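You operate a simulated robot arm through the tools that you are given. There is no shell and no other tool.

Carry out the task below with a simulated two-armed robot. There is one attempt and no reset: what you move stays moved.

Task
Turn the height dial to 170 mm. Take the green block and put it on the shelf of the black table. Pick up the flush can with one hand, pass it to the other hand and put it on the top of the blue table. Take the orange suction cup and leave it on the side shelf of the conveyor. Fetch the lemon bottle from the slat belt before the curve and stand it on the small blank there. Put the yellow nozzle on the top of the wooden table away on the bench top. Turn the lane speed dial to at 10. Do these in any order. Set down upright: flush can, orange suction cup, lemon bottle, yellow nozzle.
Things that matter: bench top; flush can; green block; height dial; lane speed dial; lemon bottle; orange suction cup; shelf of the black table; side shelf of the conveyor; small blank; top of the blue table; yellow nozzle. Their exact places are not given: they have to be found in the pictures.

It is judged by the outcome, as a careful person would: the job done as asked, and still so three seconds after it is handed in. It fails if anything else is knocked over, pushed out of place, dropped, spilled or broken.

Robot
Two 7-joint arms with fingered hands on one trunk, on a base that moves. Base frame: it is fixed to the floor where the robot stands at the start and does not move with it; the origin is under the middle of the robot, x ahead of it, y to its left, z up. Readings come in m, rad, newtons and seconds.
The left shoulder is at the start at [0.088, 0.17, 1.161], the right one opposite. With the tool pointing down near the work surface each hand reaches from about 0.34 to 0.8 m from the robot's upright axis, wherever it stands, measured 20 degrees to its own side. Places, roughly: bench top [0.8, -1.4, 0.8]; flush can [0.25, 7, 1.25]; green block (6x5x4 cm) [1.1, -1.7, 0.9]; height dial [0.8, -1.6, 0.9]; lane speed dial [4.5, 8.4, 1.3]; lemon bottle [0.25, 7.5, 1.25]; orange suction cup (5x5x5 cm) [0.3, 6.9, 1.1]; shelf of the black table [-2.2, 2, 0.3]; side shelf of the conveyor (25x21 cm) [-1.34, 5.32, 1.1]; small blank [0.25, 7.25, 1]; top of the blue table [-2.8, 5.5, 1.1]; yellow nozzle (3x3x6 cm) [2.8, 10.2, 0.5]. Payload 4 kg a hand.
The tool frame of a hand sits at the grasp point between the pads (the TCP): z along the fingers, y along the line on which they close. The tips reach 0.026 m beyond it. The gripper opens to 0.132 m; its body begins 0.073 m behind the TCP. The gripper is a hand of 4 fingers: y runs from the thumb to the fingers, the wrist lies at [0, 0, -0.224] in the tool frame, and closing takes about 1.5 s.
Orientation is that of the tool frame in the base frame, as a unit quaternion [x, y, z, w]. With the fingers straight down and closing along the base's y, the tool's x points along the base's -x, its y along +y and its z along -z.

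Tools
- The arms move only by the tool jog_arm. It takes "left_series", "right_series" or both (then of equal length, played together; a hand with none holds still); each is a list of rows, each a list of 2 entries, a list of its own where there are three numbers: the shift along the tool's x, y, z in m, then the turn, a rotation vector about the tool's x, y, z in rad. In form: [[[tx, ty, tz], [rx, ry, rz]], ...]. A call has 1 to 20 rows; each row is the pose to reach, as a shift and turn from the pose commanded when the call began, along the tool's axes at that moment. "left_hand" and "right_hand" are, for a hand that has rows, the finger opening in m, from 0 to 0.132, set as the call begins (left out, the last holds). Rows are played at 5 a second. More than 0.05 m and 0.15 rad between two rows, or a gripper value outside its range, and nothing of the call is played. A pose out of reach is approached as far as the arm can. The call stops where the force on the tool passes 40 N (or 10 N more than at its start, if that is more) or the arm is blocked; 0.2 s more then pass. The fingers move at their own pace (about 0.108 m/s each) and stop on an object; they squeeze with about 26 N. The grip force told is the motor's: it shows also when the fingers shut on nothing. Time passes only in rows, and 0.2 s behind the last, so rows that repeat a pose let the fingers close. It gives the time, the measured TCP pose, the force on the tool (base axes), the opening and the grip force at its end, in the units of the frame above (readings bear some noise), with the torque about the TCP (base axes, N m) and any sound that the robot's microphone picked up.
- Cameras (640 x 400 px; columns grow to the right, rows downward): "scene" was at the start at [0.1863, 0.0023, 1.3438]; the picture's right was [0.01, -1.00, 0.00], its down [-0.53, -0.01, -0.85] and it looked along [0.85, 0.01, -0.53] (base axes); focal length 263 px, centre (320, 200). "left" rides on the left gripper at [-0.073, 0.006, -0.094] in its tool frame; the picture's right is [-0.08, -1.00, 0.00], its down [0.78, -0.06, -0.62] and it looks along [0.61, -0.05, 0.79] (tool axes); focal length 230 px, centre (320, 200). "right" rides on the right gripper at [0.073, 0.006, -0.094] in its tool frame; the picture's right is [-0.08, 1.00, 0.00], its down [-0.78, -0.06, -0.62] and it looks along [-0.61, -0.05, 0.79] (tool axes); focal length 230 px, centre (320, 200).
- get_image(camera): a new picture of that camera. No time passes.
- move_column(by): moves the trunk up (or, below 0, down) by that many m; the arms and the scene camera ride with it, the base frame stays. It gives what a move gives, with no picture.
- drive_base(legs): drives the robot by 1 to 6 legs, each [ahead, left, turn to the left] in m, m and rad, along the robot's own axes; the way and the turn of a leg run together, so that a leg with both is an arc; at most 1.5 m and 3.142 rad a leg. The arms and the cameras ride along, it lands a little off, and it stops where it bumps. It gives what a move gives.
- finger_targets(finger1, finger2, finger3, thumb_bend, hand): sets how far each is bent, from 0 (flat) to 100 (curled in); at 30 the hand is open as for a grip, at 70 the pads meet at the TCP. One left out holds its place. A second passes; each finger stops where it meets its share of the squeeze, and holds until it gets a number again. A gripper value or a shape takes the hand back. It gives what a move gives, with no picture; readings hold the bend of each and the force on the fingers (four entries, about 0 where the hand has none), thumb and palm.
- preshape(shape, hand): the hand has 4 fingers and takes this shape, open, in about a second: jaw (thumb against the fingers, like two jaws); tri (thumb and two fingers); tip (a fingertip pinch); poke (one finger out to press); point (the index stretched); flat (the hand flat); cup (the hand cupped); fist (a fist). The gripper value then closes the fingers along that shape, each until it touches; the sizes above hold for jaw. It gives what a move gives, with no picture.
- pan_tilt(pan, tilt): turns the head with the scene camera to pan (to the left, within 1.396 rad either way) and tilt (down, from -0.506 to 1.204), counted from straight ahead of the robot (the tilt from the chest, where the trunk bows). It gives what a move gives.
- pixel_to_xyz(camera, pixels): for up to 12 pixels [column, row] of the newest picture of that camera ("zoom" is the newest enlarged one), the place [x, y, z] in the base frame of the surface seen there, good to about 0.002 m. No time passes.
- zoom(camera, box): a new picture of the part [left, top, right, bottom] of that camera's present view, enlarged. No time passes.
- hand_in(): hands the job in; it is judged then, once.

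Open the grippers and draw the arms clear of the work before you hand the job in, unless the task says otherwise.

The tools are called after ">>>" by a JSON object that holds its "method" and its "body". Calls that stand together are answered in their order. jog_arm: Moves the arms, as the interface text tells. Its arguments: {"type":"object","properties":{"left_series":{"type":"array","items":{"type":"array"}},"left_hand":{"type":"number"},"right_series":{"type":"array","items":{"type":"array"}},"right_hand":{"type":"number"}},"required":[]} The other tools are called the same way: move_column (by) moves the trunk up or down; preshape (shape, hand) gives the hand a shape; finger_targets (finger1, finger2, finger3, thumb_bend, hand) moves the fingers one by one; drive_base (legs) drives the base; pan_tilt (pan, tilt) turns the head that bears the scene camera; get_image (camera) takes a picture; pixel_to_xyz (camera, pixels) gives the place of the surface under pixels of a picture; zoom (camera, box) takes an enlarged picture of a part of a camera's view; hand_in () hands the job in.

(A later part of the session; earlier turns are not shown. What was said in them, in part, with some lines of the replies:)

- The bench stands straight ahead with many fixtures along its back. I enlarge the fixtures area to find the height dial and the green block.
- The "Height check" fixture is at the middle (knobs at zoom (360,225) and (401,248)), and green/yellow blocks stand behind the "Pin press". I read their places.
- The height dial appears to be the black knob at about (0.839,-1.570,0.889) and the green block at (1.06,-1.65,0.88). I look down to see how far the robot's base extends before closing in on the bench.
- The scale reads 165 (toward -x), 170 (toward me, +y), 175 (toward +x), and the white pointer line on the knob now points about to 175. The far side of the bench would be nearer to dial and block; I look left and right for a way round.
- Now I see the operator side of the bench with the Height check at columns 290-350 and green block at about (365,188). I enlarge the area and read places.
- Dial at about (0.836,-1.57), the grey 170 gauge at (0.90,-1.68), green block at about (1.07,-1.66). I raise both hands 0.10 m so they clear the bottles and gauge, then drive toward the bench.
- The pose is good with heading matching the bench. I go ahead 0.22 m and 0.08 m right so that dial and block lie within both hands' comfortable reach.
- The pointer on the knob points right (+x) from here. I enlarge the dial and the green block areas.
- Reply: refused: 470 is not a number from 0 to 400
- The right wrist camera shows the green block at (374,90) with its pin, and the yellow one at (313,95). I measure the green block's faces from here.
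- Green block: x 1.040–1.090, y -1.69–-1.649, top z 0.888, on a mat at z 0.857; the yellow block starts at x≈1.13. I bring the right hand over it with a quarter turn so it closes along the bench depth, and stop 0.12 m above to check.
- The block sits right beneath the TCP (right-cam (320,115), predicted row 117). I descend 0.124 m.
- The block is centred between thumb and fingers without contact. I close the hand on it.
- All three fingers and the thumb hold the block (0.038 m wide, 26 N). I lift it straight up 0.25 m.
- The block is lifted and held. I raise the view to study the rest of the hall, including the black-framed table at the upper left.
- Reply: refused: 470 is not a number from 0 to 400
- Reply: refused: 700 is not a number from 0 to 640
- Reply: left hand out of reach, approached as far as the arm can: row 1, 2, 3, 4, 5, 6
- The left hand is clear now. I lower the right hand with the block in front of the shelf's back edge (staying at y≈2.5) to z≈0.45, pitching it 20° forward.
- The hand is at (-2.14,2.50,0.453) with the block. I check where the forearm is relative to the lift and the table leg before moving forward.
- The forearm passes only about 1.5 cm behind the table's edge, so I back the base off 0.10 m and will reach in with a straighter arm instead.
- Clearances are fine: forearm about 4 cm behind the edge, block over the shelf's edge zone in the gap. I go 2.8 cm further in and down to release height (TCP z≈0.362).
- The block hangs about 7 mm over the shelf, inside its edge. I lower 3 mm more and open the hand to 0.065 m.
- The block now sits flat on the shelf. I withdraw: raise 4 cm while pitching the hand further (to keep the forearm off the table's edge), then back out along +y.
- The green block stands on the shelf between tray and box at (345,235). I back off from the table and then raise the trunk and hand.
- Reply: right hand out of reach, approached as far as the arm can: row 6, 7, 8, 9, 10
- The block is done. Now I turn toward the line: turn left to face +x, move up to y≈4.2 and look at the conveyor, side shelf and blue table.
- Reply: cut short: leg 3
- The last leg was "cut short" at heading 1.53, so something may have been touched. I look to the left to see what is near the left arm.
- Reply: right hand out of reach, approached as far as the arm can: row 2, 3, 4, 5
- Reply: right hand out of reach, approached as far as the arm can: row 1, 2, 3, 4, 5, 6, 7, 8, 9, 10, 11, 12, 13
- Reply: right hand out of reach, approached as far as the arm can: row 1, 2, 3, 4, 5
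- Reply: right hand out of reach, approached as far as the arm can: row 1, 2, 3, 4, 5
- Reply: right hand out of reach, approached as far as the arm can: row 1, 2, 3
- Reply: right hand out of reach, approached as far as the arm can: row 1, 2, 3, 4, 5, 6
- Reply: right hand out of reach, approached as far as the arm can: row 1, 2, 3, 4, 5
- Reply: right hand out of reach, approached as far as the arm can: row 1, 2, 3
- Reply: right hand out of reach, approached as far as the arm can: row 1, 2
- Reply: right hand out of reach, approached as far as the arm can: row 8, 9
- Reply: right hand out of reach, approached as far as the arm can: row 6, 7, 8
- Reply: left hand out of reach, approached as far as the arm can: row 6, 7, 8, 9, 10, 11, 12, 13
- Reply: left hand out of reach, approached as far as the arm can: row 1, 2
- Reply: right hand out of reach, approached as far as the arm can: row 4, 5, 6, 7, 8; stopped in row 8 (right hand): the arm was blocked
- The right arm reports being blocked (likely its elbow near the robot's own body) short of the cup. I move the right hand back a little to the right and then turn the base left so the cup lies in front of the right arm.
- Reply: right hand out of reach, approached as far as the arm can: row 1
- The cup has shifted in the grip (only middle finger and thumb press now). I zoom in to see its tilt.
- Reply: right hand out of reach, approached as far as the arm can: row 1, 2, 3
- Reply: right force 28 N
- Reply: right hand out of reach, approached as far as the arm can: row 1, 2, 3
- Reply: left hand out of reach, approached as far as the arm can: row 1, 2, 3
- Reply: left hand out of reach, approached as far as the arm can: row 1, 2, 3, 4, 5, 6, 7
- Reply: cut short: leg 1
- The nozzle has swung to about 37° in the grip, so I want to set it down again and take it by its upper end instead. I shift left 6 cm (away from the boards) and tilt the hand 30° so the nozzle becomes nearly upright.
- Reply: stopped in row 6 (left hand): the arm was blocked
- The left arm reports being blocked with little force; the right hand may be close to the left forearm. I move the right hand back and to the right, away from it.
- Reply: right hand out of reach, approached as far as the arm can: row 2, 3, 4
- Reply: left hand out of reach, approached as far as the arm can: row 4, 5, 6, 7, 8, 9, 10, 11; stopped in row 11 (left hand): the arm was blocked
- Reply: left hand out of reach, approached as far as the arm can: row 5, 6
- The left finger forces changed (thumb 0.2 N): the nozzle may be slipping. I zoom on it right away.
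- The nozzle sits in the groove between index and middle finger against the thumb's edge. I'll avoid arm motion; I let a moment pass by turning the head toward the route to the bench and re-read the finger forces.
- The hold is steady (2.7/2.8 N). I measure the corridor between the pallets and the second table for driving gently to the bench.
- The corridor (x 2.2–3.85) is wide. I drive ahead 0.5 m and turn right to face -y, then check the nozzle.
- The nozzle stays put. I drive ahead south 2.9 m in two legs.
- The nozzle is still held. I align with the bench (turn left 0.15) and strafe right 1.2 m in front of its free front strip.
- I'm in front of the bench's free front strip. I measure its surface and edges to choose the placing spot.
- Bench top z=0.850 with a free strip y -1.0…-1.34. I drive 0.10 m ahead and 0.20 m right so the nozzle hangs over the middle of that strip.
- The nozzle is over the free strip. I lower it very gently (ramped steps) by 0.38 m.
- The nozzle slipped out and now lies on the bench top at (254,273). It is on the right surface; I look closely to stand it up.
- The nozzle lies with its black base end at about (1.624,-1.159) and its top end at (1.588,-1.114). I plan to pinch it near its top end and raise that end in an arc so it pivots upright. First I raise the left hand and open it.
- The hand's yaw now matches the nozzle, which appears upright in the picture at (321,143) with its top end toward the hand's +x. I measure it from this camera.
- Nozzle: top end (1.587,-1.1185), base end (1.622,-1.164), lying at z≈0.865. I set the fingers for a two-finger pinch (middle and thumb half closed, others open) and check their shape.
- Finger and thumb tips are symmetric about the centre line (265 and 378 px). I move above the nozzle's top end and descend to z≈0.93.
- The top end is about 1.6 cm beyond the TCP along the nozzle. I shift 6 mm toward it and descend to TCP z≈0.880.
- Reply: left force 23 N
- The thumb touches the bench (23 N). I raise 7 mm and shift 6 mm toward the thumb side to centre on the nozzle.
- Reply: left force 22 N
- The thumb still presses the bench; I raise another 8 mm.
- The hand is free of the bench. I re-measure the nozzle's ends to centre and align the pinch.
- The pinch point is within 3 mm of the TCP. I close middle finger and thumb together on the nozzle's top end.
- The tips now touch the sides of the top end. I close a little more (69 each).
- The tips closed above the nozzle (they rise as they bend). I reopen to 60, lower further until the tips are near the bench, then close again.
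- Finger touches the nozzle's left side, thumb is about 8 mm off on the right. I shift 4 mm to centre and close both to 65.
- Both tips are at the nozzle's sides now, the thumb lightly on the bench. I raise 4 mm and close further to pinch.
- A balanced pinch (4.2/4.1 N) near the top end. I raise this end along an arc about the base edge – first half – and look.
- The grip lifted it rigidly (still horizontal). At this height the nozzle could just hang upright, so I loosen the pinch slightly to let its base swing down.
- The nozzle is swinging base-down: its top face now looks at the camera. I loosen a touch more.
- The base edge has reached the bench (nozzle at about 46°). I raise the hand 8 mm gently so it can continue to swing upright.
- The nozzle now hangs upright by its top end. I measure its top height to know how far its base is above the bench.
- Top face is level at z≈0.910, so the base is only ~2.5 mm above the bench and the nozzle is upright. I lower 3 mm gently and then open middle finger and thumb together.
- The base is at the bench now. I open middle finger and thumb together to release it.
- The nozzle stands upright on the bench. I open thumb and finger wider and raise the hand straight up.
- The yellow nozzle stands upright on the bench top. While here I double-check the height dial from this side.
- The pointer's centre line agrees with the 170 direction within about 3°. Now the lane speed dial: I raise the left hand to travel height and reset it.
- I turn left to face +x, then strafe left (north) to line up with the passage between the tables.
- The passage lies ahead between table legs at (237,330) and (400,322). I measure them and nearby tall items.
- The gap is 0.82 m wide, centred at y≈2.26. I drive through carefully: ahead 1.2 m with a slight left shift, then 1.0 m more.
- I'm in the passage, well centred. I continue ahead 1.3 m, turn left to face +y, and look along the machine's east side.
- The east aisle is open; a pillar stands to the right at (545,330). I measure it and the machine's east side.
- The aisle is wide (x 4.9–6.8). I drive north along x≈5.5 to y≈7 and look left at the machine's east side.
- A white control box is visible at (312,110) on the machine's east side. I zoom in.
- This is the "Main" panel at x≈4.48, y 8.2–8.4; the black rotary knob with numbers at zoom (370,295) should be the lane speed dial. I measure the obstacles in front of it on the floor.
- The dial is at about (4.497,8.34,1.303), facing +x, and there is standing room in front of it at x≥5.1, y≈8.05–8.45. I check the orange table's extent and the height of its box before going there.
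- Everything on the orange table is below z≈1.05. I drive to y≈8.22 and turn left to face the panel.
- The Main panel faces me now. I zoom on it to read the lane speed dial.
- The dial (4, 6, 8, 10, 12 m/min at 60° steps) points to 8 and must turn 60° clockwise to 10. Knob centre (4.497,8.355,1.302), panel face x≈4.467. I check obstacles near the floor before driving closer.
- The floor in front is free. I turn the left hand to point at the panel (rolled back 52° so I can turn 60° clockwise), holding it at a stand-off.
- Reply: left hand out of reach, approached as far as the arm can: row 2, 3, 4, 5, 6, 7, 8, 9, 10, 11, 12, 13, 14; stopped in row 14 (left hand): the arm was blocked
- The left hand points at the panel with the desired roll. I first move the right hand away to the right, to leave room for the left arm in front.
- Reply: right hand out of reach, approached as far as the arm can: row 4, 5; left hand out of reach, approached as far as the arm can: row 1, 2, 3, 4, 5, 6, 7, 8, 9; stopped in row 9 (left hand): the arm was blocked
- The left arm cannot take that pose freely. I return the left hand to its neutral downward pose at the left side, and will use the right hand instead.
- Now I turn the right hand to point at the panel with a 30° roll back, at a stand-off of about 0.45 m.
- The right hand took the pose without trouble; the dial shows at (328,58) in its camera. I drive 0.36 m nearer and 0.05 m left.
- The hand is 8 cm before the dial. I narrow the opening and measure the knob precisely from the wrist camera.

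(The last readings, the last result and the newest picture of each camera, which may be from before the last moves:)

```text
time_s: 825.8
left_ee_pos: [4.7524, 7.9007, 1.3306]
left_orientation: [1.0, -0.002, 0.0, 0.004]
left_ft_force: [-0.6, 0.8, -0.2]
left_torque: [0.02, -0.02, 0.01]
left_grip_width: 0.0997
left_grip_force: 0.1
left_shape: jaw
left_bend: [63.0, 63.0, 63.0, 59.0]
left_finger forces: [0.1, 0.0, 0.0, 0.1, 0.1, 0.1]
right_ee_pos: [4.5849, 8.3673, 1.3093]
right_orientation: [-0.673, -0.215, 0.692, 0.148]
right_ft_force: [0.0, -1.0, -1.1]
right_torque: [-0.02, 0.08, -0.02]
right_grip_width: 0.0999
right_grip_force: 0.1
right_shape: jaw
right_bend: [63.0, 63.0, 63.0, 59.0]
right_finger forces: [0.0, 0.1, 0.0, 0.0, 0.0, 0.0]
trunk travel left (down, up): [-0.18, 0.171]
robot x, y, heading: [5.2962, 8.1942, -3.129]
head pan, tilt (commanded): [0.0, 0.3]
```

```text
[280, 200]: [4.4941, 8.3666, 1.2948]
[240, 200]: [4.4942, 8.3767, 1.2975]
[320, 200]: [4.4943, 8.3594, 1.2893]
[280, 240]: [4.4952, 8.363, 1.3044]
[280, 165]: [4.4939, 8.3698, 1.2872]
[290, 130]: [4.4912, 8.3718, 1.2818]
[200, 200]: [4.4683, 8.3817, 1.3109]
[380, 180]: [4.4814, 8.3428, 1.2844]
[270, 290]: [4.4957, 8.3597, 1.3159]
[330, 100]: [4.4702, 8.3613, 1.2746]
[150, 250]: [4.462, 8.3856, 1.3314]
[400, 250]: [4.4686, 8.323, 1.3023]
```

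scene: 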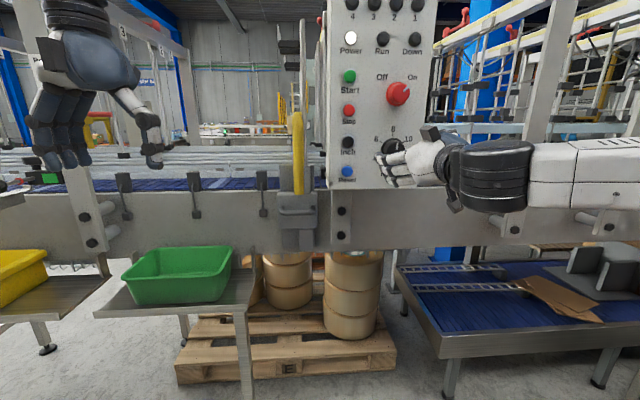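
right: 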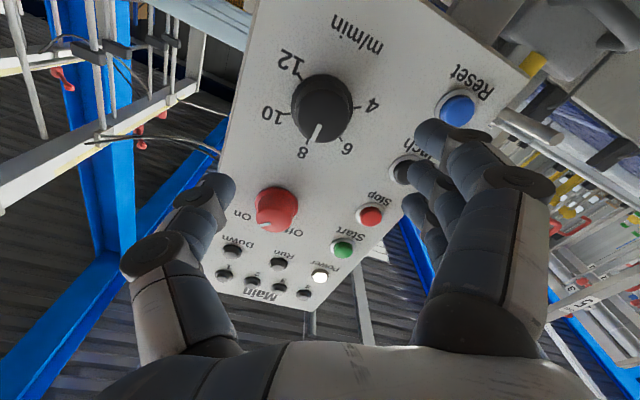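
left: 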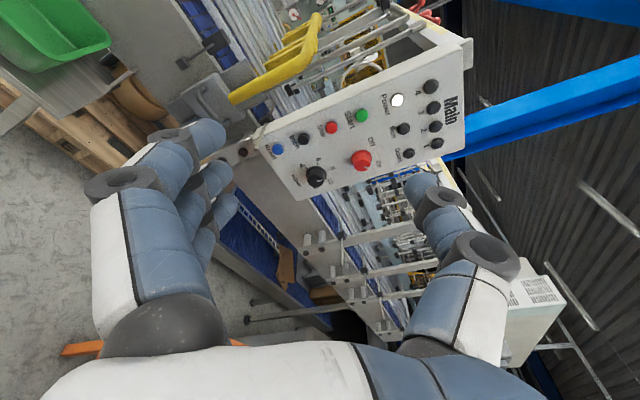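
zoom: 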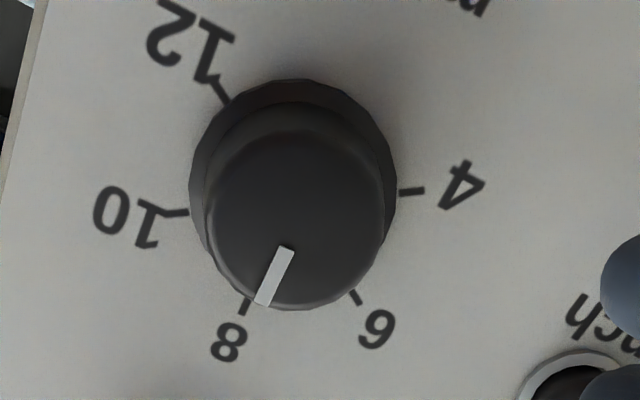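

Dial axis is at about (4.496,8.364,1.300). I centre on it, narrow the hand to 0.08 m and advance 4.5 cm first.

>>> {"method": "jog_arm", "body": {"right_series": [[[0.006, 0, 0.0], [0, 0, 0]], [[0.0111, 0, 0.015], [0, 0, 0]], [[0.0111, 0, 0.03], [0, 0, 0]], [[0.0111, 0, 0.045], [0, 0, 0]], [[0.0111, 0, 0.045], [0, 0, 0]]], "right_hand": 0.08}}

>>> {"method": "get_image", "body": {"camera": "right"}}

>>> {"method": "zoom", "body": {"camera": "scene", "box": [310, 60, 470, 210]}}

```text
time_s: 827.0
left_ee_pos: [4.7542, 7.8995, 1.3326]
left_orientation: [1.0, -0.002, -0.001, 0.003]
left_ft_force: [0.2, -0.5, 0.7]
left_torque: [-0.01, 0.01, 0.02]
left_grip_width: 0.0999
left_grip_force: 0.0
left_shape: jaw
left_bend: [63.0, 63.0, 63.0, 59.0]
left_finger forces: [0.1, 0.0, 0.0, 0.0, 0.0, 0.0]
right_ee_pos: [4.5408, 8.3698, 1.3008]
right_orientation: [-0.673, -0.215, 0.692, 0.148]
right_ft_force: [0.1, -0.5, 0.4]
right_torque: [0.04, -0.02, -0.01]
right_grip_width: 0.0805
right_grip_force: 0.2
right_shape: jaw
right_bend: [71.0, 71.0, 71.0, 69.0]
right_finger forces: [0.1, 0.0, 0.0, 0.0, 0.0, 0.1]
trunk travel left (down, up): [-0.18, 0.171]
robot x, y, heading: [5.292, 8.1934, -3.129]
head pan, tilt (commanded): [0.0, 0.3]
```

```text
taken
```

right: 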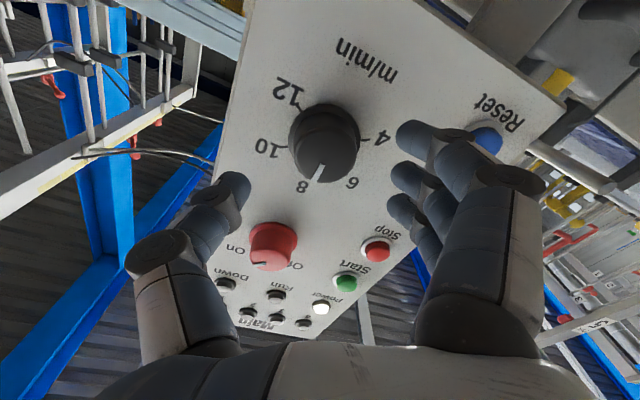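

```text
2.67 times, centred on (390, 135) of scene
```

zoom: 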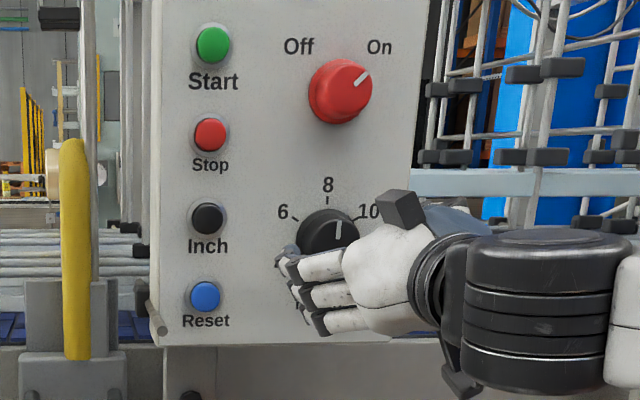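

I re-measure the knob face from this closer picture before the last advance.

>>> {"method": "zoom", "body": {"camera": "right", "box": [270, 90, 390, 200]}}

>>> {"method": "pixel_to_xyz", "body": {"camera": "zoom", "pixels": [[290, 230], [230, 220], [350, 220], [290, 290], [290, 170], [260, 260], [330, 260], [260, 180], [330, 180], [190, 220], [390, 220], [290, 330]]}}

```text
3.64 times, centred on (330, 145) of right
```

zoom: 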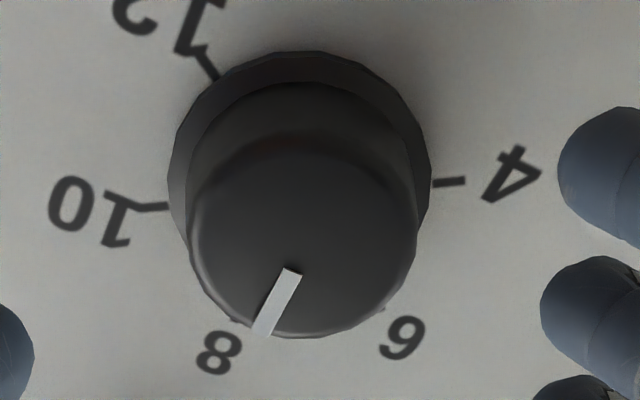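

```text
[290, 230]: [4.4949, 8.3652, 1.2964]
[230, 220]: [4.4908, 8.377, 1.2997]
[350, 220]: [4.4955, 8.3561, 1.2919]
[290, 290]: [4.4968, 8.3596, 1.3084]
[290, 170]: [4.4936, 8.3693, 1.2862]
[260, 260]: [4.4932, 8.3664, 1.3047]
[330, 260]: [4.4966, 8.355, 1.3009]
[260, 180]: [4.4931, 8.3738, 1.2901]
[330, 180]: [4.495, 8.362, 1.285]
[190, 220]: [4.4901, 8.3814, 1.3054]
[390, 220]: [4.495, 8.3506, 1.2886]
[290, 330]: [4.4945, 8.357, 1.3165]
```

Knob face centre is (4.495,8.3625,1.297). I advance the last 3.8 cm with a 5 mm correction.

>>> {"method": "jog_arm", "body": {"right_series": [[[0.001, 0.002, 0.013], [0, 0, 0]], [[0.002, 0.0042, 0.026], [0, 0, 0]], [[0.002, 0.0042, 0.036], [0, 0, 0]], [[0.002, 0.0042, 0.036], [0, 0, 0]]]}}

>>> {"method": "get_image", "body": {"camera": "right"}}

```text
time_s: 828.0
left_ee_pos: [4.7542, 7.8997, 1.3312]
left_orientation: [1.0, -0.001, 0.0, 0.004]
left_ft_force: [-0.2, -0.4, -0.3]
left_torque: [-0.01, 0.05, 0.0]
left_grip_width: 0.1
left_grip_force: 0.1
left_shape: jaw
left_bend: [63.0, 63.0, 63.0, 59.0]
left_finger forces: [0.0, 0.0, 0.0, 0.0, 0.1, 0.1]
right_ee_pos: [4.5053, 8.3626, 1.2969]
right_orientation: [-0.673, -0.214, 0.692, 0.148]
right_ft_force: [-0.2, 1.0, 0.0]
right_torque: [0.0, -0.04, 0.01]
right_grip_width: 0.0808
right_grip_force: 0.0
right_shape: jaw
right_bend: [71.0, 71.0, 71.0, 69.0]
right_finger forces: [0.1, 0.1, 0.0, 0.1, 0.0, 0.0]
trunk travel left (down, up): [-0.18, 0.171]
robot x, y, heading: [5.2944, 8.1944, -3.131]
head pan, tilt (commanded): [0.0, 0.3]
```

```text
taken
```

right: 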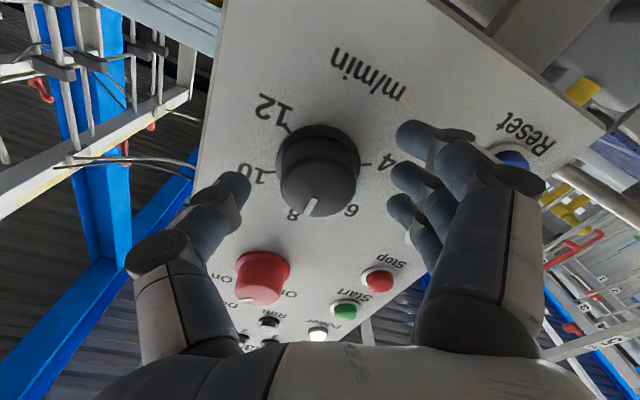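

The knob sits between thumb and fingers, clear of the other controls. I close the hand on it.

>>> {"method": "jog_arm", "body": {"right_series": [[[0, 0, 0], [0, 0, 0]], [[0, 0, 0], [0, 0, 0]], [[0, 0, 0], [0, 0, 0]], [[0, 0, 0], [0, 0, 0]], [[0, 0, 0], [0, 0, 0]]], "right_hand": 0.0}}

>>> {"method": "get_image", "body": {"camera": "right"}}

```text
time_s: 829.2
left_ee_pos: [4.7532, 7.9002, 1.3302]
left_orientation: [1.0, -0.002, 0.0, 0.004]
left_ft_force: [0.0, -0.3, -1.0]
left_torque: [-0.02, -0.01, -0.01]
left_grip_width: 0.0999
left_grip_force: 0.1
left_shape: jaw
left_bend: [63.0, 63.0, 63.0, 59.0]
left_finger forces: [0.1, 0.1, 0.1, 0.0, 0.0, 0.0]
right_ee_pos: [4.5051, 8.3612, 1.2963]
right_orientation: [-0.673, -0.215, 0.692, 0.148]
right_ft_force: [-0.4, 0.3, -2.2]
right_torque: [-0.03, -0.06, -0.02]
right_grip_width: 0.0283
right_grip_force: 25.8
right_shape: jaw
right_bend: [70.0, 73.0, 73.0, 70.0]
right_finger forces: [9.4, 8.3, 10.6, 0.1, 22.8, 0.1]
trunk travel left (down, up): [-0.18, 0.171]
robot x, y, heading: [5.2967, 8.1963, -3.125]
head pan, tilt (commanded): [0.0, 0.3]
```

```text
taken
```

right: 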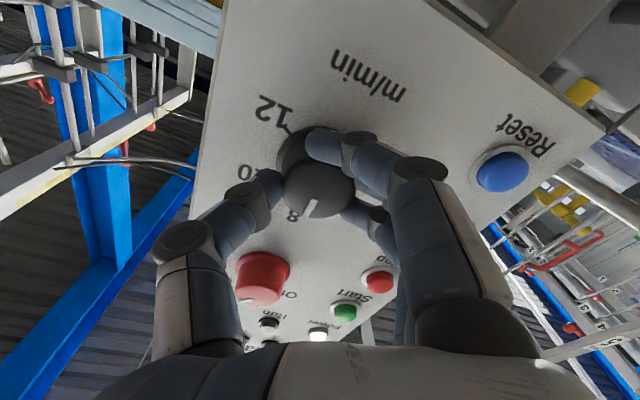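

All fingers grip the knob. I turn clockwise 0.5 rad first and check the pointer.

>>> {"method": "jog_arm", "body": {"right_series": [[[0, 0, 0], [0, 0, 0.1]], [[0, 0, 0], [0, 0, 0.2]], [[0, 0, 0], [0, 0, 0.3]], [[0, 0, 0], [0, 0, 0.4]], [[0, 0, 0], [0, 0, 0.5]], [[0, 0, 0], [0, 0, 0.5]]]}}

>>> {"method": "zoom", "body": {"camera": "right", "box": [200, 60, 440, 260]}}

>>> {"method": "zoom", "body": {"camera": "scene", "box": [360, 110, 440, 190]}}

```text
time_s: 830.6
left_ee_pos: [4.7544, 7.8995, 1.3307]
left_orientation: [1.0, -0.002, 0.0, 0.003]
left_ft_force: [0.1, 0.1, 0.1]
left_torque: [0.02, 0.01, 0.01]
left_grip_width: 0.0999
left_grip_force: 0.1
left_shape: jaw
left_bend: [63.0, 63.0, 63.0, 59.0]
left_finger forces: [0.0, 0.0, 0.0, 0.1, 0.0, 0.0]
right_ee_pos: [4.5077, 8.3595, 1.2953]
right_orientation: [-0.705, -0.042, 0.707, -0.028]
right_ft_force: [3.1, -3.1, -4.5]
right_torque: [-0.01, -0.06, 0.08]
right_grip_width: 0.0282
right_grip_force: 26.0
right_shape: jaw
right_bend: [70.0, 73.0, 72.0, 70.0]
right_finger forces: [10.8, 9.3, 11.4, 0.1, 22.7, 0.0]
trunk travel left (down, up): [-0.18, 0.171]
robot x, y, heading: [5.2945, 8.1954, -3.127]
head pan, tilt (commanded): [0.0, 0.3]
```

```text
2.00 times, centred on (320, 160) of right
```

zoom: 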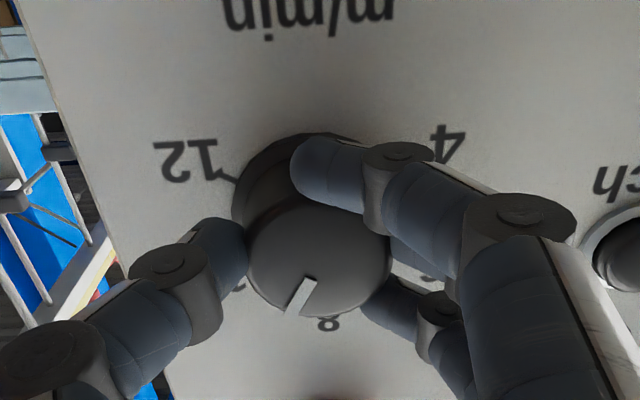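

```text
5.00 times, centred on (400, 150) of scene
```

zoom: 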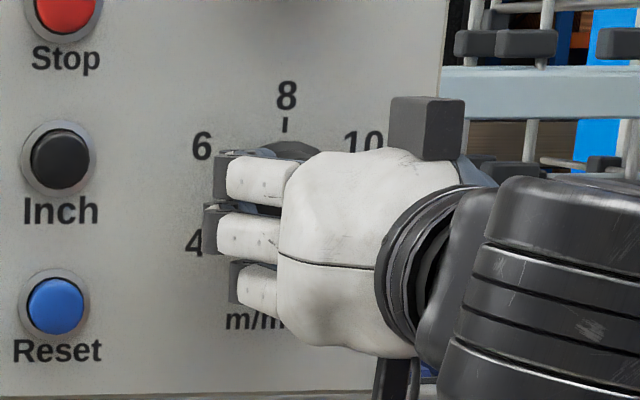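

The pointer moved from 8 toward 10 with the hand. I turn the remaining 0.55 rad.

>>> {"method": "jog_arm", "body": {"right_series": [[[0, 0, 0], [0, 0, 0.1]], [[0, 0, 0], [0, 0, 0.2]], [[0, 0, 0], [0, 0, 0.3]], [[0, 0, 0], [0, 0, 0.4]], [[0, 0, 0], [0, 0, 0.5]], [[0, 0, 0], [0, 0, 0.547]], [[0, 0, 0], [0, 0, 0.547]], [[0, 0, 0], [0, 0, 0.547]]]}}

>>> {"method": "zoom", "body": {"camera": "right", "box": [200, 60, 440, 260]}}

```text
time_s: 832.4
left_ee_pos: [4.7547, 7.8984, 1.33]
left_orientation: [1.0, -0.001, 0.0, 0.002]
left_ft_force: [-0.2, 0.5, -0.4]
left_torque: [0.0, -0.02, -0.04]
left_grip_width: 0.0997
left_grip_force: 0.1
left_shape: jaw
left_bend: [63.0, 63.0, 63.0, 59.0]
left_finger forces: [0.0, 0.0, 0.0, 0.0, 0.0, 0.0]
right_ee_pos: [4.5062, 8.3579, 1.2968]
right_orientation: [0.69, -0.149, -0.674, 0.217]
right_ft_force: [7.0, -11.4, -5.7]
right_torque: [0.09, -0.04, 0.36]
right_grip_width: 0.0276
right_grip_force: 25.9
right_shape: jaw
right_bend: [70.0, 73.0, 72.0, 70.0]
right_finger forces: [16.6, 10.6, 13.0, 0.0, 21.7, 0.0]
trunk travel left (down, up): [-0.18, 0.171]
robot x, y, heading: [5.2943, 8.1912, -3.124]
head pan, tilt (commanded): [0.0, 0.3]
```

```text
2.00 times, centred on (320, 160) of right
```

zoom: 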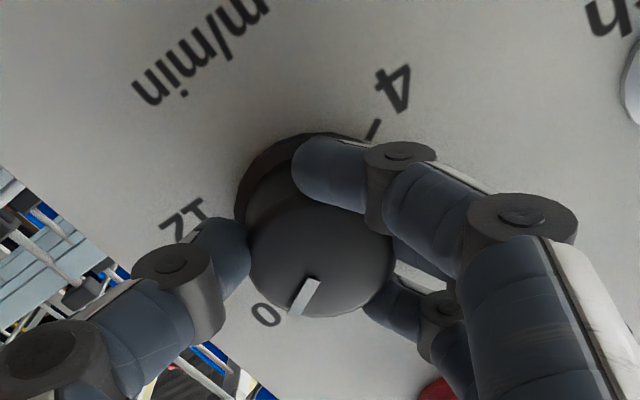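

The hand turned 59.8° and the pointer is at about 10. I open the fingers and back straight off to check.

>>> {"method": "jog_arm", "body": {"right_series": [[[0, 0, 0], [0, 0, 0]], [[0, 0, 0], [0, 0, 0]], [[0, 0, 0], [0, 0, 0]], [[0, 0, 0], [0, 0, 0]], [[0, 0, -0.02], [0, 0, 0]], [[0, 0, -0.05], [0, 0, 0]], [[0, 0, -0.08], [0, 0, 0]], [[0, 0, -0.11], [0, 0, 0]]], "right_hand": 0.085}}

>>> {"method": "get_image", "body": {"camera": "right"}}

>>> {"method": "zoom", "body": {"camera": "right", "box": [250, 30, 400, 160]}}

```text
time_s: 834.2
left_ee_pos: [4.7535, 7.899, 1.3314]
left_orientation: [1.0, -0.002, -0.001, 0.003]
left_ft_force: [-0.1, 0.0, -0.5]
left_torque: [0.03, -0.02, -0.04]
left_grip_width: 0.0998
left_grip_force: 0.1
left_shape: jaw
left_bend: [63.0, 63.0, 63.0, 59.0]
left_finger forces: [0.0, 0.1, 0.0, 0.0, 0.1, 0.1]
right_ee_pos: [4.6183, 8.373, 1.2972]
right_orientation: [0.69, -0.15, -0.674, 0.218]
right_ft_force: [-0.3, 0.3, -0.7]
right_torque: [-0.02, 0.0, 0.0]
right_grip_width: 0.0847
right_grip_force: 0.1
right_shape: jaw
right_bend: [70.0, 70.0, 70.0, 68.0]
right_finger forces: [0.1, 0.0, 0.1, 0.1, 0.0, 0.1]
trunk travel left (down, up): [-0.18, 0.171]
robot x, y, heading: [5.2944, 8.1952, -3.126]
head pan, tilt (commanded): [0.0, 0.3]
```

```text
taken
```

right: 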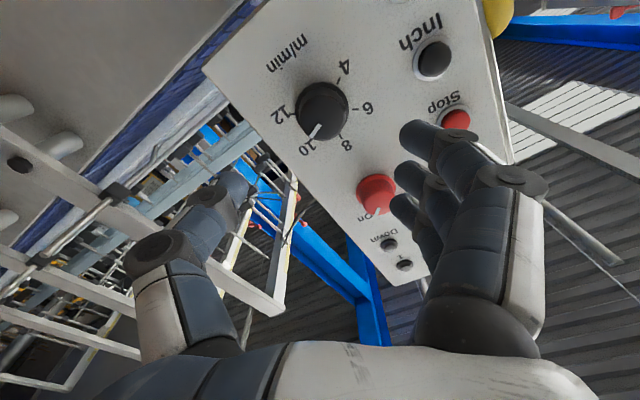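

```text
3.08 times, centred on (325, 95) of right
```

zoom: 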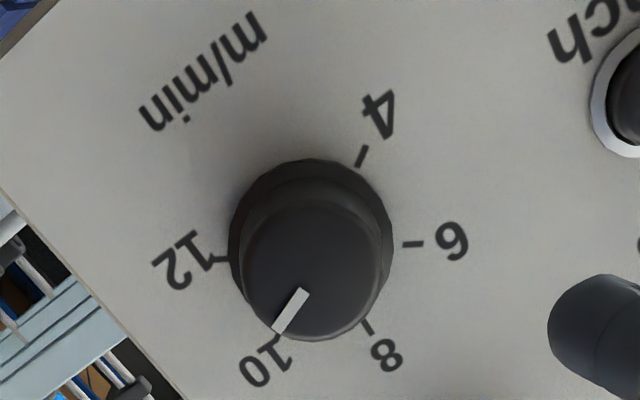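

The pointer is on the 10 tick. I withdraw the right hand further and to the right to confirm from the front.

>>> {"method": "jog_arm", "body": {"right_series": [[[0, 0, -0.04], [0, 0, 0]], [[0, 0, -0.08], [0, 0, 0]], [[0, 0, -0.12], [0, 0, 0]], [[0, 0, -0.16], [0, 0, 0]]]}}

>>> {"method": "drive_base", "body": {"legs": [[-0.35, 0, 0]]}}

>>> {"method": "get_image", "body": {"camera": "scene"}}

>>> {"method": "zoom", "body": {"camera": "scene", "box": [315, 90, 385, 160]}}

```text
time_s: 835.2
left_ee_pos: [4.7528, 7.899, 1.3313]
left_orientation: [1.0, -0.002, 0.0, 0.002]
left_ft_force: [-1.0, -0.5, 1.0]
left_torque: [0.02, 0.0, 0.03]
left_grip_width: 0.1
left_grip_force: 0.0
left_shape: jaw
left_bend: [63.0, 63.0, 63.0, 59.0]
left_finger forces: [0.0, 0.0, 0.0, 0.0, 0.0, 0.1]
right_ee_pos: [4.761, 8.3758, 1.3039]
right_orientation: [0.69, -0.149, -0.675, 0.215]
right_ft_force: [-0.2, 0.3, -0.3]
right_torque: [0.02, -0.01, 0.0]
right_grip_width: 0.0849
right_grip_force: 0.0
right_shape: jaw
right_bend: [70.0, 70.0, 70.0, 68.0]
right_finger forces: [0.0, 0.0, 0.0, 0.0, 0.1, 0.1]
right hand out of reach, approached as far as the arm can: row 4
trunk travel left (down, up): [-0.18, 0.171]
robot x, y, heading: [5.2941, 8.1934, -3.128]
head pan, tilt (commanded): [0.0, 0.3]
```

```text
time_s: 837.5
left_ee_pos: [5.1062, 7.9055, 1.3311]
left_orientation: [1.0, -0.003, 0.0, 0.004]
left_ft_force: [0.5, -0.2, -0.6]
left_torque: [0.03, -0.01, -0.01]
left_grip_width: 0.1
left_grip_force: 0.2
left_shape: jaw
left_bend: [63.0, 63.0, 63.0, 59.0]
left_finger forces: [0.1, 0.0, 0.0, 0.1, 0.0, 0.0]
right_ee_pos: [5.1131, 8.3817, 1.3049]
right_orientation: [0.689, -0.149, -0.676, 0.215]
right_ft_force: [0.4, 0.3, 0.0]
right_torque: [0.01, -0.01, 0.02]
right_grip_width: 0.0847
right_grip_force: 0.0
right_shape: jaw
right_bend: [70.0, 70.0, 70.0, 68.0]
right_finger forces: [0.0, 0.0, 0.1, 0.0, 0.1, 0.1]
trunk travel left (down, up): [-0.18, 0.171]
robot x, y, heading: [5.6452, 8.1992, -3.135]
head pan, tilt (commanded): [0.0, 0.3]
```

```text
taken
```

scene: 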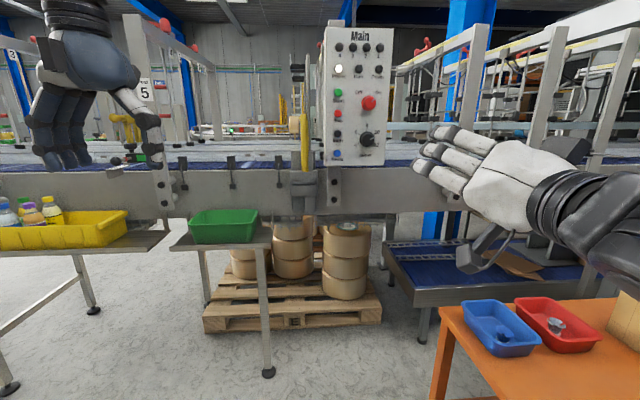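

```text
5.71 times, centred on (350, 125) of scene
```

zoom: 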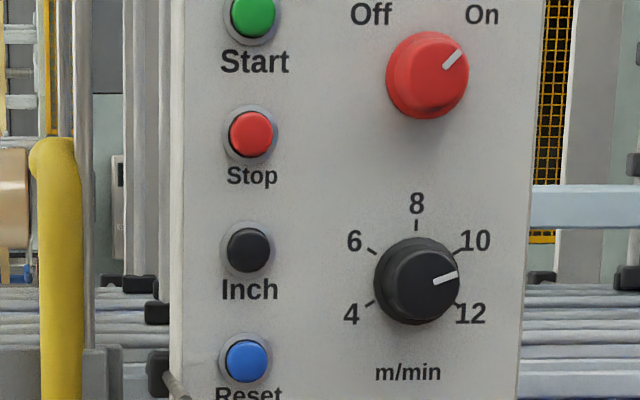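

From the front the pointer looks slightly past the 10 tick. I zoom in more to measure its angle exactly.

>>> {"method": "zoom", "body": {"camera": "scene", "box": [350, 122, 382, 150]}}

```text
14.29 times, centred on (366, 136) of scene
```

zoom: 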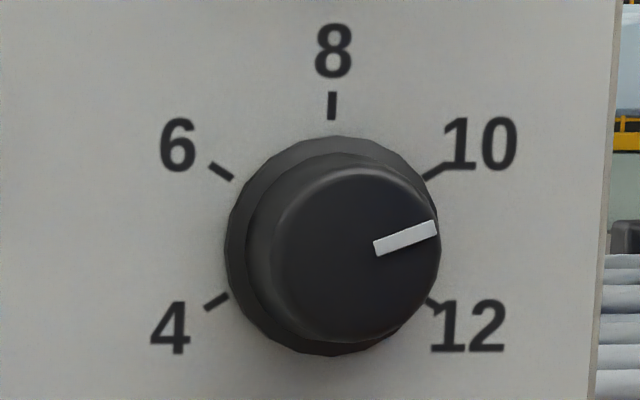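

The pointer is about 10° past the 10 tick (≈10.3). I drive back in and will correct it counter-clockwise.

>>> {"method": "drive_base", "body": {"legs": [[0.35, 0, 0]]}}

>>> {"method": "get_image", "body": {"camera": "right"}}

>>> {"method": "zoom", "body": {"camera": "scene", "box": [360, 100, 430, 170]}}

```text
time_s: 839.7
left_ee_pos: [4.7557, 7.904, 1.3308]
left_orientation: [1.0, -0.005, -0.001, 0.004]
left_ft_force: [-0.1, -0.1, 0.6]
left_torque: [0.03, -0.04, 0.02]
left_grip_width: 0.0997
left_grip_force: 0.0
left_shape: jaw
left_bend: [63.0, 63.0, 63.0, 59.0]
left_finger forces: [0.0, 0.1, 0.0, 0.1, 0.0, 0.0]
right_ee_pos: [4.7671, 8.3814, 1.3058]
right_orientation: [0.689, -0.152, -0.676, 0.212]
right_ft_force: [-0.2, 0.1, 0.6]
right_torque: [0.01, 0.02, 0.01]
right_grip_width: 0.0847
right_grip_force: 0.0
right_shape: jaw
right_bend: [70.0, 70.0, 70.0, 68.0]
right_finger forces: [0.0, 0.0, 0.0, 0.0, 0.1, 0.1]
trunk travel left (down, up): [-0.18, 0.171]
robot x, y, heading: [5.301, 8.1948, -3.132]
head pan, tilt (commanded): [0.0, 0.3]
```

```text
taken
```

right: 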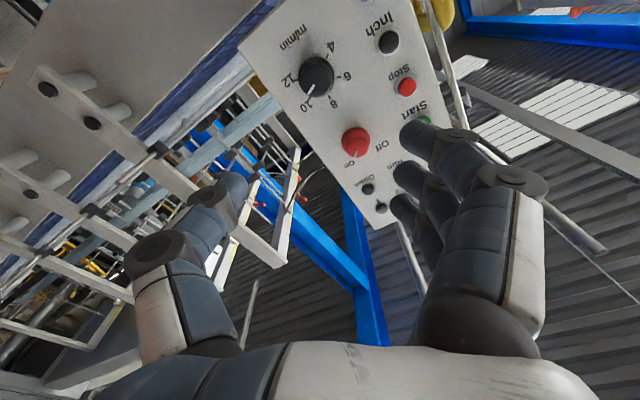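

```text
5.71 times, centred on (395, 135) of scene
```

zoom: 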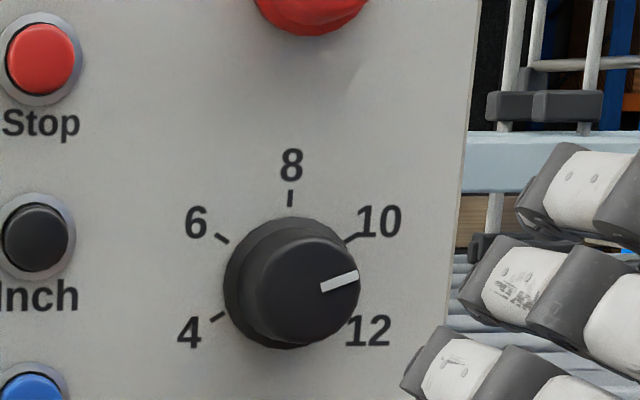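

I re-approach along the dial's axis: centre, then advance 0.20 m with the hand at 0.08 m.

>>> {"method": "jog_arm", "body": {"right_series": [[[0.003, -0.0046, 0.02], [0, 0, 0]], [[0.0061, -0.0092, 0.06], [0, 0, 0]], [[0.0061, -0.0092, 0.1], [0, 0, 0]], [[0.0061, -0.0092, 0.14], [0, 0, 0]], [[0.0061, -0.0092, 0.18], [0, 0, 0]], [[0.0061, -0.0092, 0.21], [0, 0, 0]], [[0.0061, -0.0092, 0.21], [0, 0, 0]]], "right_hand": 0.08}}

>>> {"method": "zoom", "body": {"camera": "right", "box": [250, 60, 400, 190]}}

>>> {"method": "pixel_to_xyz", "body": {"camera": "zoom", "pixels": [[300, 230], [250, 230], [350, 230], [300, 280], [300, 180], [260, 260], [340, 200]]}}

```text
time_s: 841.3
left_ee_pos: [4.7572, 7.9043, 1.3307]
left_orientation: [1.0, -0.005, 0.0, 0.003]
left_ft_force: [-0.8, 0.1, -0.6]
left_torque: [-0.01, -0.03, -0.01]
left_grip_width: 0.0998
left_grip_force: 0.2
left_shape: jaw
left_bend: [63.0, 63.0, 63.0, 59.0]
left_finger forces: [0.0, 0.0, 0.1, 0.0, 0.0, 0.1]
right_ee_pos: [4.5571, 8.3687, 1.2959]
right_orientation: [0.689, -0.151, -0.676, 0.212]
right_ft_force: [-0.3, -0.1, -0.1]
right_torque: [-0.04, 0.0, 0.0]
right_grip_width: 0.0806
right_grip_force: 0.1
right_shape: jaw
right_bend: [71.0, 71.0, 71.0, 69.0]
right_finger forces: [0.0, 0.0, 0.1, 0.0, 0.1, 0.0]
trunk travel left (down, up): [-0.18, 0.171]
robot x, y, heading: [5.2986, 8.193, -3.133]
head pan, tilt (commanded): [0.0, 0.3]
```

```text
3.08 times, centred on (325, 125) of right
```

zoom: 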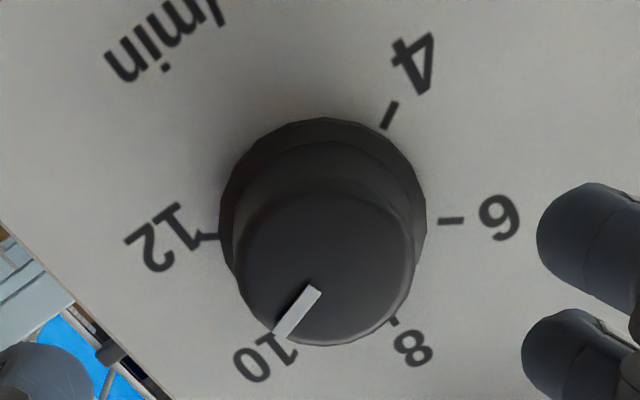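

```text
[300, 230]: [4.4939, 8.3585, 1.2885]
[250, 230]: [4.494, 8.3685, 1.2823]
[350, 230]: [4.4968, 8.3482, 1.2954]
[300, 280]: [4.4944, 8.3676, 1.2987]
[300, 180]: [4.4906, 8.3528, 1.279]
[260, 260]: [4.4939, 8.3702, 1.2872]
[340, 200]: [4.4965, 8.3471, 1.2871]
```

Compared with the 4–10 tick line the pointer is about 11–13° too far clockwise. I advance the last 5 cm around the knob.

>>> {"method": "jog_arm", "body": {"right_series": [[[0, 0.0017, 0.018], [0, 0, 0]], [[0, 0.0033, 0.036], [0, 0, 0]], [[0, 0.0033, 0.051], [0, 0, 0]], [[0, 0.0033, 0.051], [0, 0, 0]]]}}

>>> {"method": "jog_arm", "body": {"right_series": [[[0, 0, 0], [0, 0, 0]], [[0, 0, 0], [0, 0, 0]], [[0, 0, 0], [0, 0, 0]], [[0, 0, 0], [0, 0, 0]], [[0, 0, 0], [0, 0, 0]]], "right_hand": 0.0}}

>>> {"method": "zoom", "body": {"camera": "right", "box": [220, 80, 420, 260]}}

```text
time_s: 842.3
left_ee_pos: [4.7563, 7.9049, 1.3312]
left_orientation: [1.0, -0.006, 0.001, 0.003]
left_ft_force: [-0.5, -0.4, -0.3]
left_torque: [0.03, -0.02, -0.02]
left_grip_width: 0.0997
left_grip_force: 0.0
left_shape: jaw
left_bend: [63.0, 63.0, 63.0, 59.0]
left_finger forces: [0.0, 0.1, 0.0, 0.0, 0.0, 0.0]
right_ee_pos: [4.5041, 8.3592, 1.2978]
right_orientation: [0.689, -0.151, -0.676, 0.212]
right_ft_force: [0.2, -0.4, -0.3]
right_torque: [0.03, -0.01, -0.05]
right_grip_width: 0.0805
right_grip_force: 0.0
right_shape: jaw
right_bend: [71.0, 71.0, 71.0, 69.0]
right_finger forces: [0.0, 0.0, 0.1, 0.0, 0.0, 0.0]
trunk travel left (down, up): [-0.18, 0.171]
robot x, y, heading: [5.295, 8.1981, -3.127]
head pan, tilt (commanded): [0.0, 0.3]
```

```text
time_s: 843.5
left_ee_pos: [4.7559, 7.9038, 1.3313]
left_orientation: [1.0, -0.005, 0.001, 0.004]
left_ft_force: [-0.2, 0.4, 0.1]
left_torque: [-0.04, 0.0, 0.0]
left_grip_width: 0.1002
left_grip_force: 0.1
left_shape: jaw
left_bend: [63.0, 63.0, 63.0, 59.0]
left_finger forces: [0.0, 0.0, 0.0, 0.0, 0.1, 0.1]
right_ee_pos: [4.5048, 8.3587, 1.2982]
right_orientation: [0.689, -0.152, -0.676, 0.212]
right_ft_force: [-0.9, -0.6, -0.8]
right_torque: [0.04, -0.02, 0.05]
right_grip_width: 0.03
right_grip_force: 25.8
right_shape: jaw
right_bend: [71.0, 73.0, 73.0, 70.0]
right_finger forces: [7.8, 7.9, 7.8, 0.1, 22.7, 0.1]
trunk travel left (down, up): [-0.18, 0.171]
robot x, y, heading: [5.2971, 8.1942, -3.127]
head pan, tilt (commanded): [0.0, 0.3]
```

```text
2.22 times, centred on (320, 170) of right
```

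zoom: 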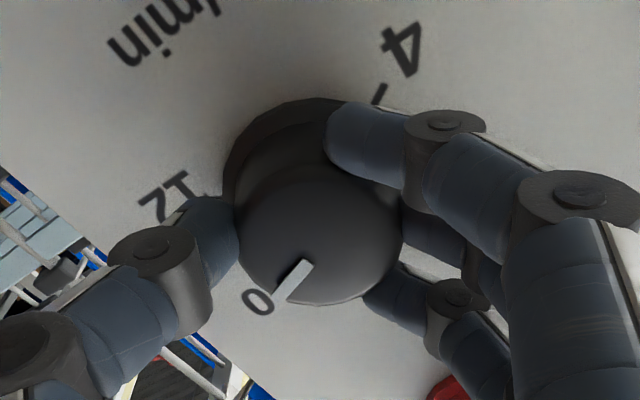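

The grip is even and the pointer unchanged (about 12° past). I turn back 0.20 rad counter-clockwise.

>>> {"method": "jog_arm", "body": {"right_series": [[[0, 0, 0], [0, 0, -0.05]], [[0, 0, 0], [0, 0, -0.1]], [[0, 0, 0], [0, 0, -0.15]], [[0, 0, 0], [0, 0, -0.2]], [[0, 0, 0], [0, 0, -0.2]], [[0, 0, 0], [0, 0, -0.2]]]}}

>>> {"method": "zoom", "body": {"camera": "right", "box": [220, 80, 420, 260]}}

```text
time_s: 844.9
left_ee_pos: [4.7561, 7.9044, 1.331]
left_orientation: [1.0, -0.006, 0.0, 0.004]
left_ft_force: [0.1, 0.1, -0.3]
left_torque: [-0.01, 0.0, 0.01]
left_grip_width: 0.0995
left_grip_force: 0.0
left_shape: jaw
left_bend: [63.0, 63.0, 63.0, 59.0]
left_finger forces: [0.0, 0.0, 0.0, 0.0, 0.1, 0.0]
right_ee_pos: [4.5047, 8.3594, 1.2973]
right_orientation: [0.701, -0.081, -0.694, 0.145]
right_ft_force: [-3.9, -0.5, 2.9]
right_torque: [-0.01, 0.06, 0.08]
right_grip_width: 0.0297
right_grip_force: 25.8
right_shape: jaw
right_bend: [71.0, 73.0, 73.0, 70.0]
right_finger forces: [7.6, 8.1, 9.9, 0.0, 21.8, 0.0]
trunk travel left (down, up): [-0.18, 0.171]
robot x, y, heading: [5.2996, 8.1937, -3.13]
head pan, tilt (commanded): [0.0, 0.3]
```

```text
2.22 times, centred on (320, 170) of right
```

zoom: 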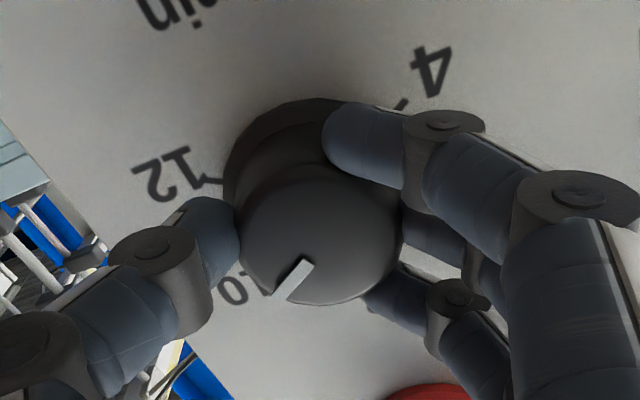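

I release, back off, and check from the front again.

>>> {"method": "jog_arm", "body": {"right_series": [[[0, 0, 0], [0, 0, 0]], [[0, 0, 0], [0, 0, 0]], [[0, 0, 0], [0, 0, 0]], [[0, 0, 0], [0, 0, 0]], [[0, 0, -0.02], [0, 0, 0]], [[0, 0, -0.05], [0, 0, 0]], [[0, 0, -0.09], [0, 0, 0]], [[0, 0, -0.13], [0, 0, 0]], [[0, 0, -0.17], [0, 0, 0]], [[0, 0, -0.21], [0, 0, 0]]], "right_hand": 0.085}}

>>> {"method": "drive_base", "body": {"legs": [[-0.3, -0.1, 0]]}}

>>> {"method": "get_image", "body": {"camera": "scene"}}

>>> {"method": "zoom", "body": {"camera": "scene", "box": [330, 110, 380, 155]}}

```text
time_s: 847.1
left_ee_pos: [4.7575, 7.9053, 1.332]
left_orientation: [1.0, -0.006, 0.0, 0.002]
left_ft_force: [0.6, -0.5, -0.5]
left_torque: [-0.01, -0.01, 0.01]
left_grip_width: 0.0999
left_grip_force: 0.1
left_shape: jaw
left_bend: [63.0, 63.0, 63.0, 59.0]
left_finger forces: [0.0, 0.0, 0.1, 0.0, 0.1, 0.0]
right_ee_pos: [4.7184, 8.3764, 1.2962]
right_orientation: [0.701, -0.081, -0.694, 0.144]
right_ft_force: [0.2, -0.1, -0.9]
right_torque: [0.03, 0.02, -0.03]
right_grip_width: 0.0845
right_grip_force: 0.0
right_shape: jaw
right_bend: [70.0, 70.0, 70.0, 68.0]
right_finger forces: [0.0, 0.0, 0.0, 0.1, 0.1, 0.0]
trunk travel left (down, up): [-0.18, 0.171]
robot x, y, heading: [5.2969, 8.1945, -3.125]
head pan, tilt (commanded): [0.0, 0.3]
```

```text
time_s: 849.2
left_ee_pos: [5.0529, 8.0062, 1.3322]
left_orientation: [1.0, -0.006, 0.0, 0.003]
left_ft_force: [0.3, 0.3, 0.6]
left_torque: [-0.05, 0.02, -0.02]
left_grip_width: 0.0998
left_grip_force: 0.0
left_shape: jaw
left_bend: [63.0, 63.0, 63.0, 59.0]
left_finger forces: [0.0, 0.0, 0.0, 0.0, 0.1, 0.0]
right_ee_pos: [5.0143, 8.479, 1.2967]
right_orientation: [0.701, -0.082, -0.694, 0.144]
right_ft_force: [-0.4, 0.6, -0.1]
right_torque: [0.02, -0.03, 0.0]
right_grip_width: 0.0846
right_grip_force: 0.0
right_shape: jaw
right_bend: [70.0, 70.0, 70.0, 68.0]
right_finger forces: [0.0, 0.1, 0.0, 0.1, 0.0, 0.0]
trunk travel left (down, up): [-0.18, 0.171]
robot x, y, heading: [5.598, 8.2965, -3.134]
head pan, tilt (commanded): [0.0, 0.3]
```

```text
taken
```

scene: 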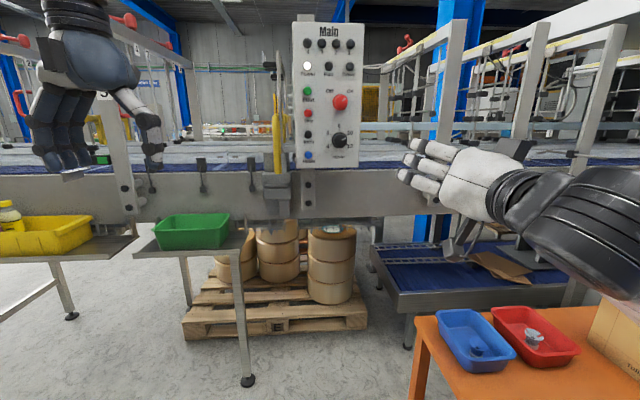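

```text
8.89 times, centred on (355, 132) of scene
```

zoom: 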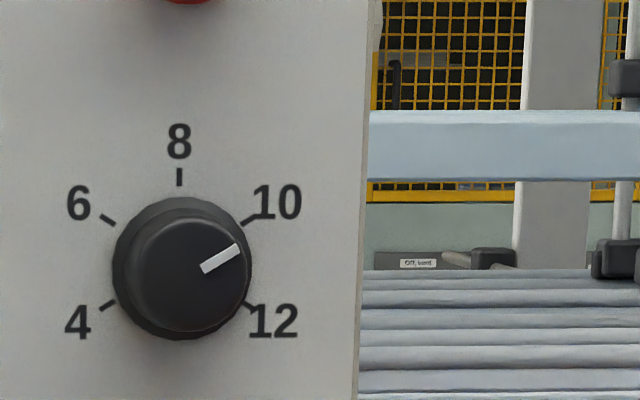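

The pointer is now parallel to the 10 tick. I confirm with a larger zoom.

>>> {"method": "zoom", "body": {"camera": "scene", "box": [332, 122, 364, 150]}}

```text
14.29 times, centred on (348, 136) of scene
```

zoom: 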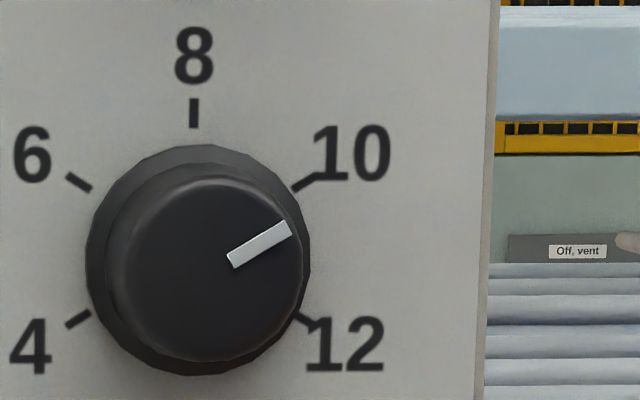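

The pointer line (29.5°) matches the 10 tick (29.2°). All tasks are done; I open both grippers and draw back from the panel before handing in.

>>> {"method": "drive_base", "body": {"legs": [[-0.25, 0.1, 0]]}}

>>> {"method": "jog_arm", "body": {"left_series": [[[0, 0, 0], [0, 0, 0]], [[0, 0, 0], [0, 0, 0]], [[0, 0, 0], [0, 0, 0]]], "right_series": [[[0, 0, 0], [0, 0, 0]], [[0, 0, 0], [0, 0, 0]], [[0, 0, 0], [0, 0, 0]]], "left_hand": 0.132, "right_hand": 0.132}}

>>> {"method": "get_image", "body": {"camera": "scene"}}

```text
time_s: 851.1
left_ee_pos: [5.2997, 7.9083, 1.3301]
left_orientation: [1.0, -0.008, 0.0, 0.003]
left_ft_force: [0.5, 1.5, 0.3]
left_torque: [0.01, 0.01, -0.02]
left_grip_width: 0.0996
left_grip_force: 0.1
left_shape: jaw
left_bend: [63.0, 63.0, 63.0, 59.0]
left_finger forces: [0.1, 0.0, 0.0, 0.1, 0.1, 0.0]
right_ee_pos: [5.2615, 8.3819, 1.2966]
right_orientation: [0.701, -0.083, -0.694, 0.142]
right_ft_force: [-0.2, -0.6, -0.8]
right_torque: [-0.01, -0.01, 0.01]
right_grip_width: 0.0847
right_grip_force: 0.0
right_shape: jaw
right_bend: [70.0, 70.0, 70.0, 68.0]
right_finger forces: [0.0, 0.0, 0.0, 0.0, 0.0, 0.0]
trunk travel left (down, up): [-0.18, 0.171]
robot x, y, heading: [5.8431, 8.1975, -3.137]
head pan, tilt (commanded): [0.0, 0.3]
```

```text
time_s: 851.9
left_ee_pos: [5.2988, 7.9086, 1.3306]
left_orientation: [1.0, -0.006, 0.0, 0.004]
left_ft_force: [-0.6, 0.2, -0.4]
left_torque: [-0.04, 0.0, 0.01]
left_grip_width: 0.1316
left_grip_force: 0.1
left_shape: jaw
left_bend: [30.0, 30.0, 30.0, 30.0]
left_finger forces: [0.0, 0.0, 0.0, 0.0, 0.1, 0.0]
right_ee_pos: [5.2617, 8.3833, 1.2967]
right_orientation: [0.701, -0.083, -0.694, 0.143]
right_ft_force: [0.8, 0.8, -0.8]
right_torque: [0.02, -0.01, 0.01]
right_grip_width: 0.1317
right_grip_force: 0.0
right_shape: jaw
right_bend: [30.0, 30.0, 30.0, 30.0]
right_finger forces: [0.0, 0.0, 0.0, 0.0, 0.1, 0.0]
trunk travel left (down, up): [-0.18, 0.171]
robot x, y, heading: [5.8455, 8.1985, -3.139]
head pan, tilt (commanded): [0.0, 0.3]
```

```text
taken
```

scene: 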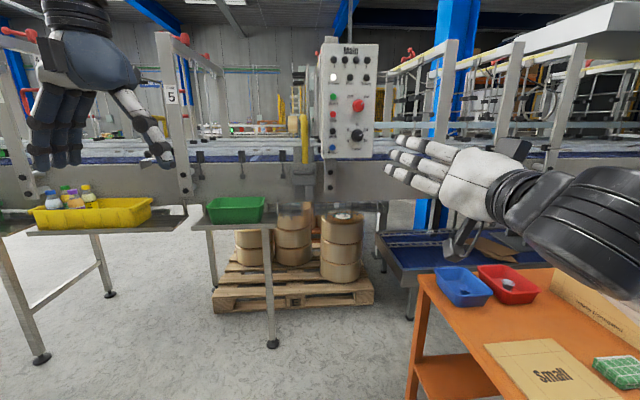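

Both grippers are open, the arms are clear, and every placement and dial has been checked in pictures. I hand the job in.

>>> {"method": "hand_in", "body": {}}

```text
The job is handed in.
```

All seven parts of the job are done and it has been handed in. In the last picture I took of each, the four items you wanted upright were standing. I did not go back for another look at the items on the conveyor line and tables before handing in.

| Task | Result |
|---|---|
| Height dial | Turned to 170 mm; the pointer lines up with the mark within about 3°. |
| Green block | On the shelf of the black table, between the tray and the Tea box. |
| Flush can | Picked up with the right hand, passed to the left, and stood on the top of the blue table. |
| Orange suction cup | Standing on the side shelf of the conveyor. |
| Lemon bottle | Standing on the small blank on the slat belt. |
| Yellow nozzle | Standing on the bench top. |
| Lane speed dial | At 10; it first went about 10° too far, so I turned it back until it matched the mark. |

**Yellow nozzle:** it slipped out of the hand while I was lowering it to the bench and landed on its side on the bench top. The fall was at most about 0.4 m. It looked undamaged, and I stood it upright there.

**Arms and drives:** the robot reported a blocked arm a few times. At least once this was probably an arm pressing against the head. Two curved drives were also cut short. I saw nothing else moved or knocked over.
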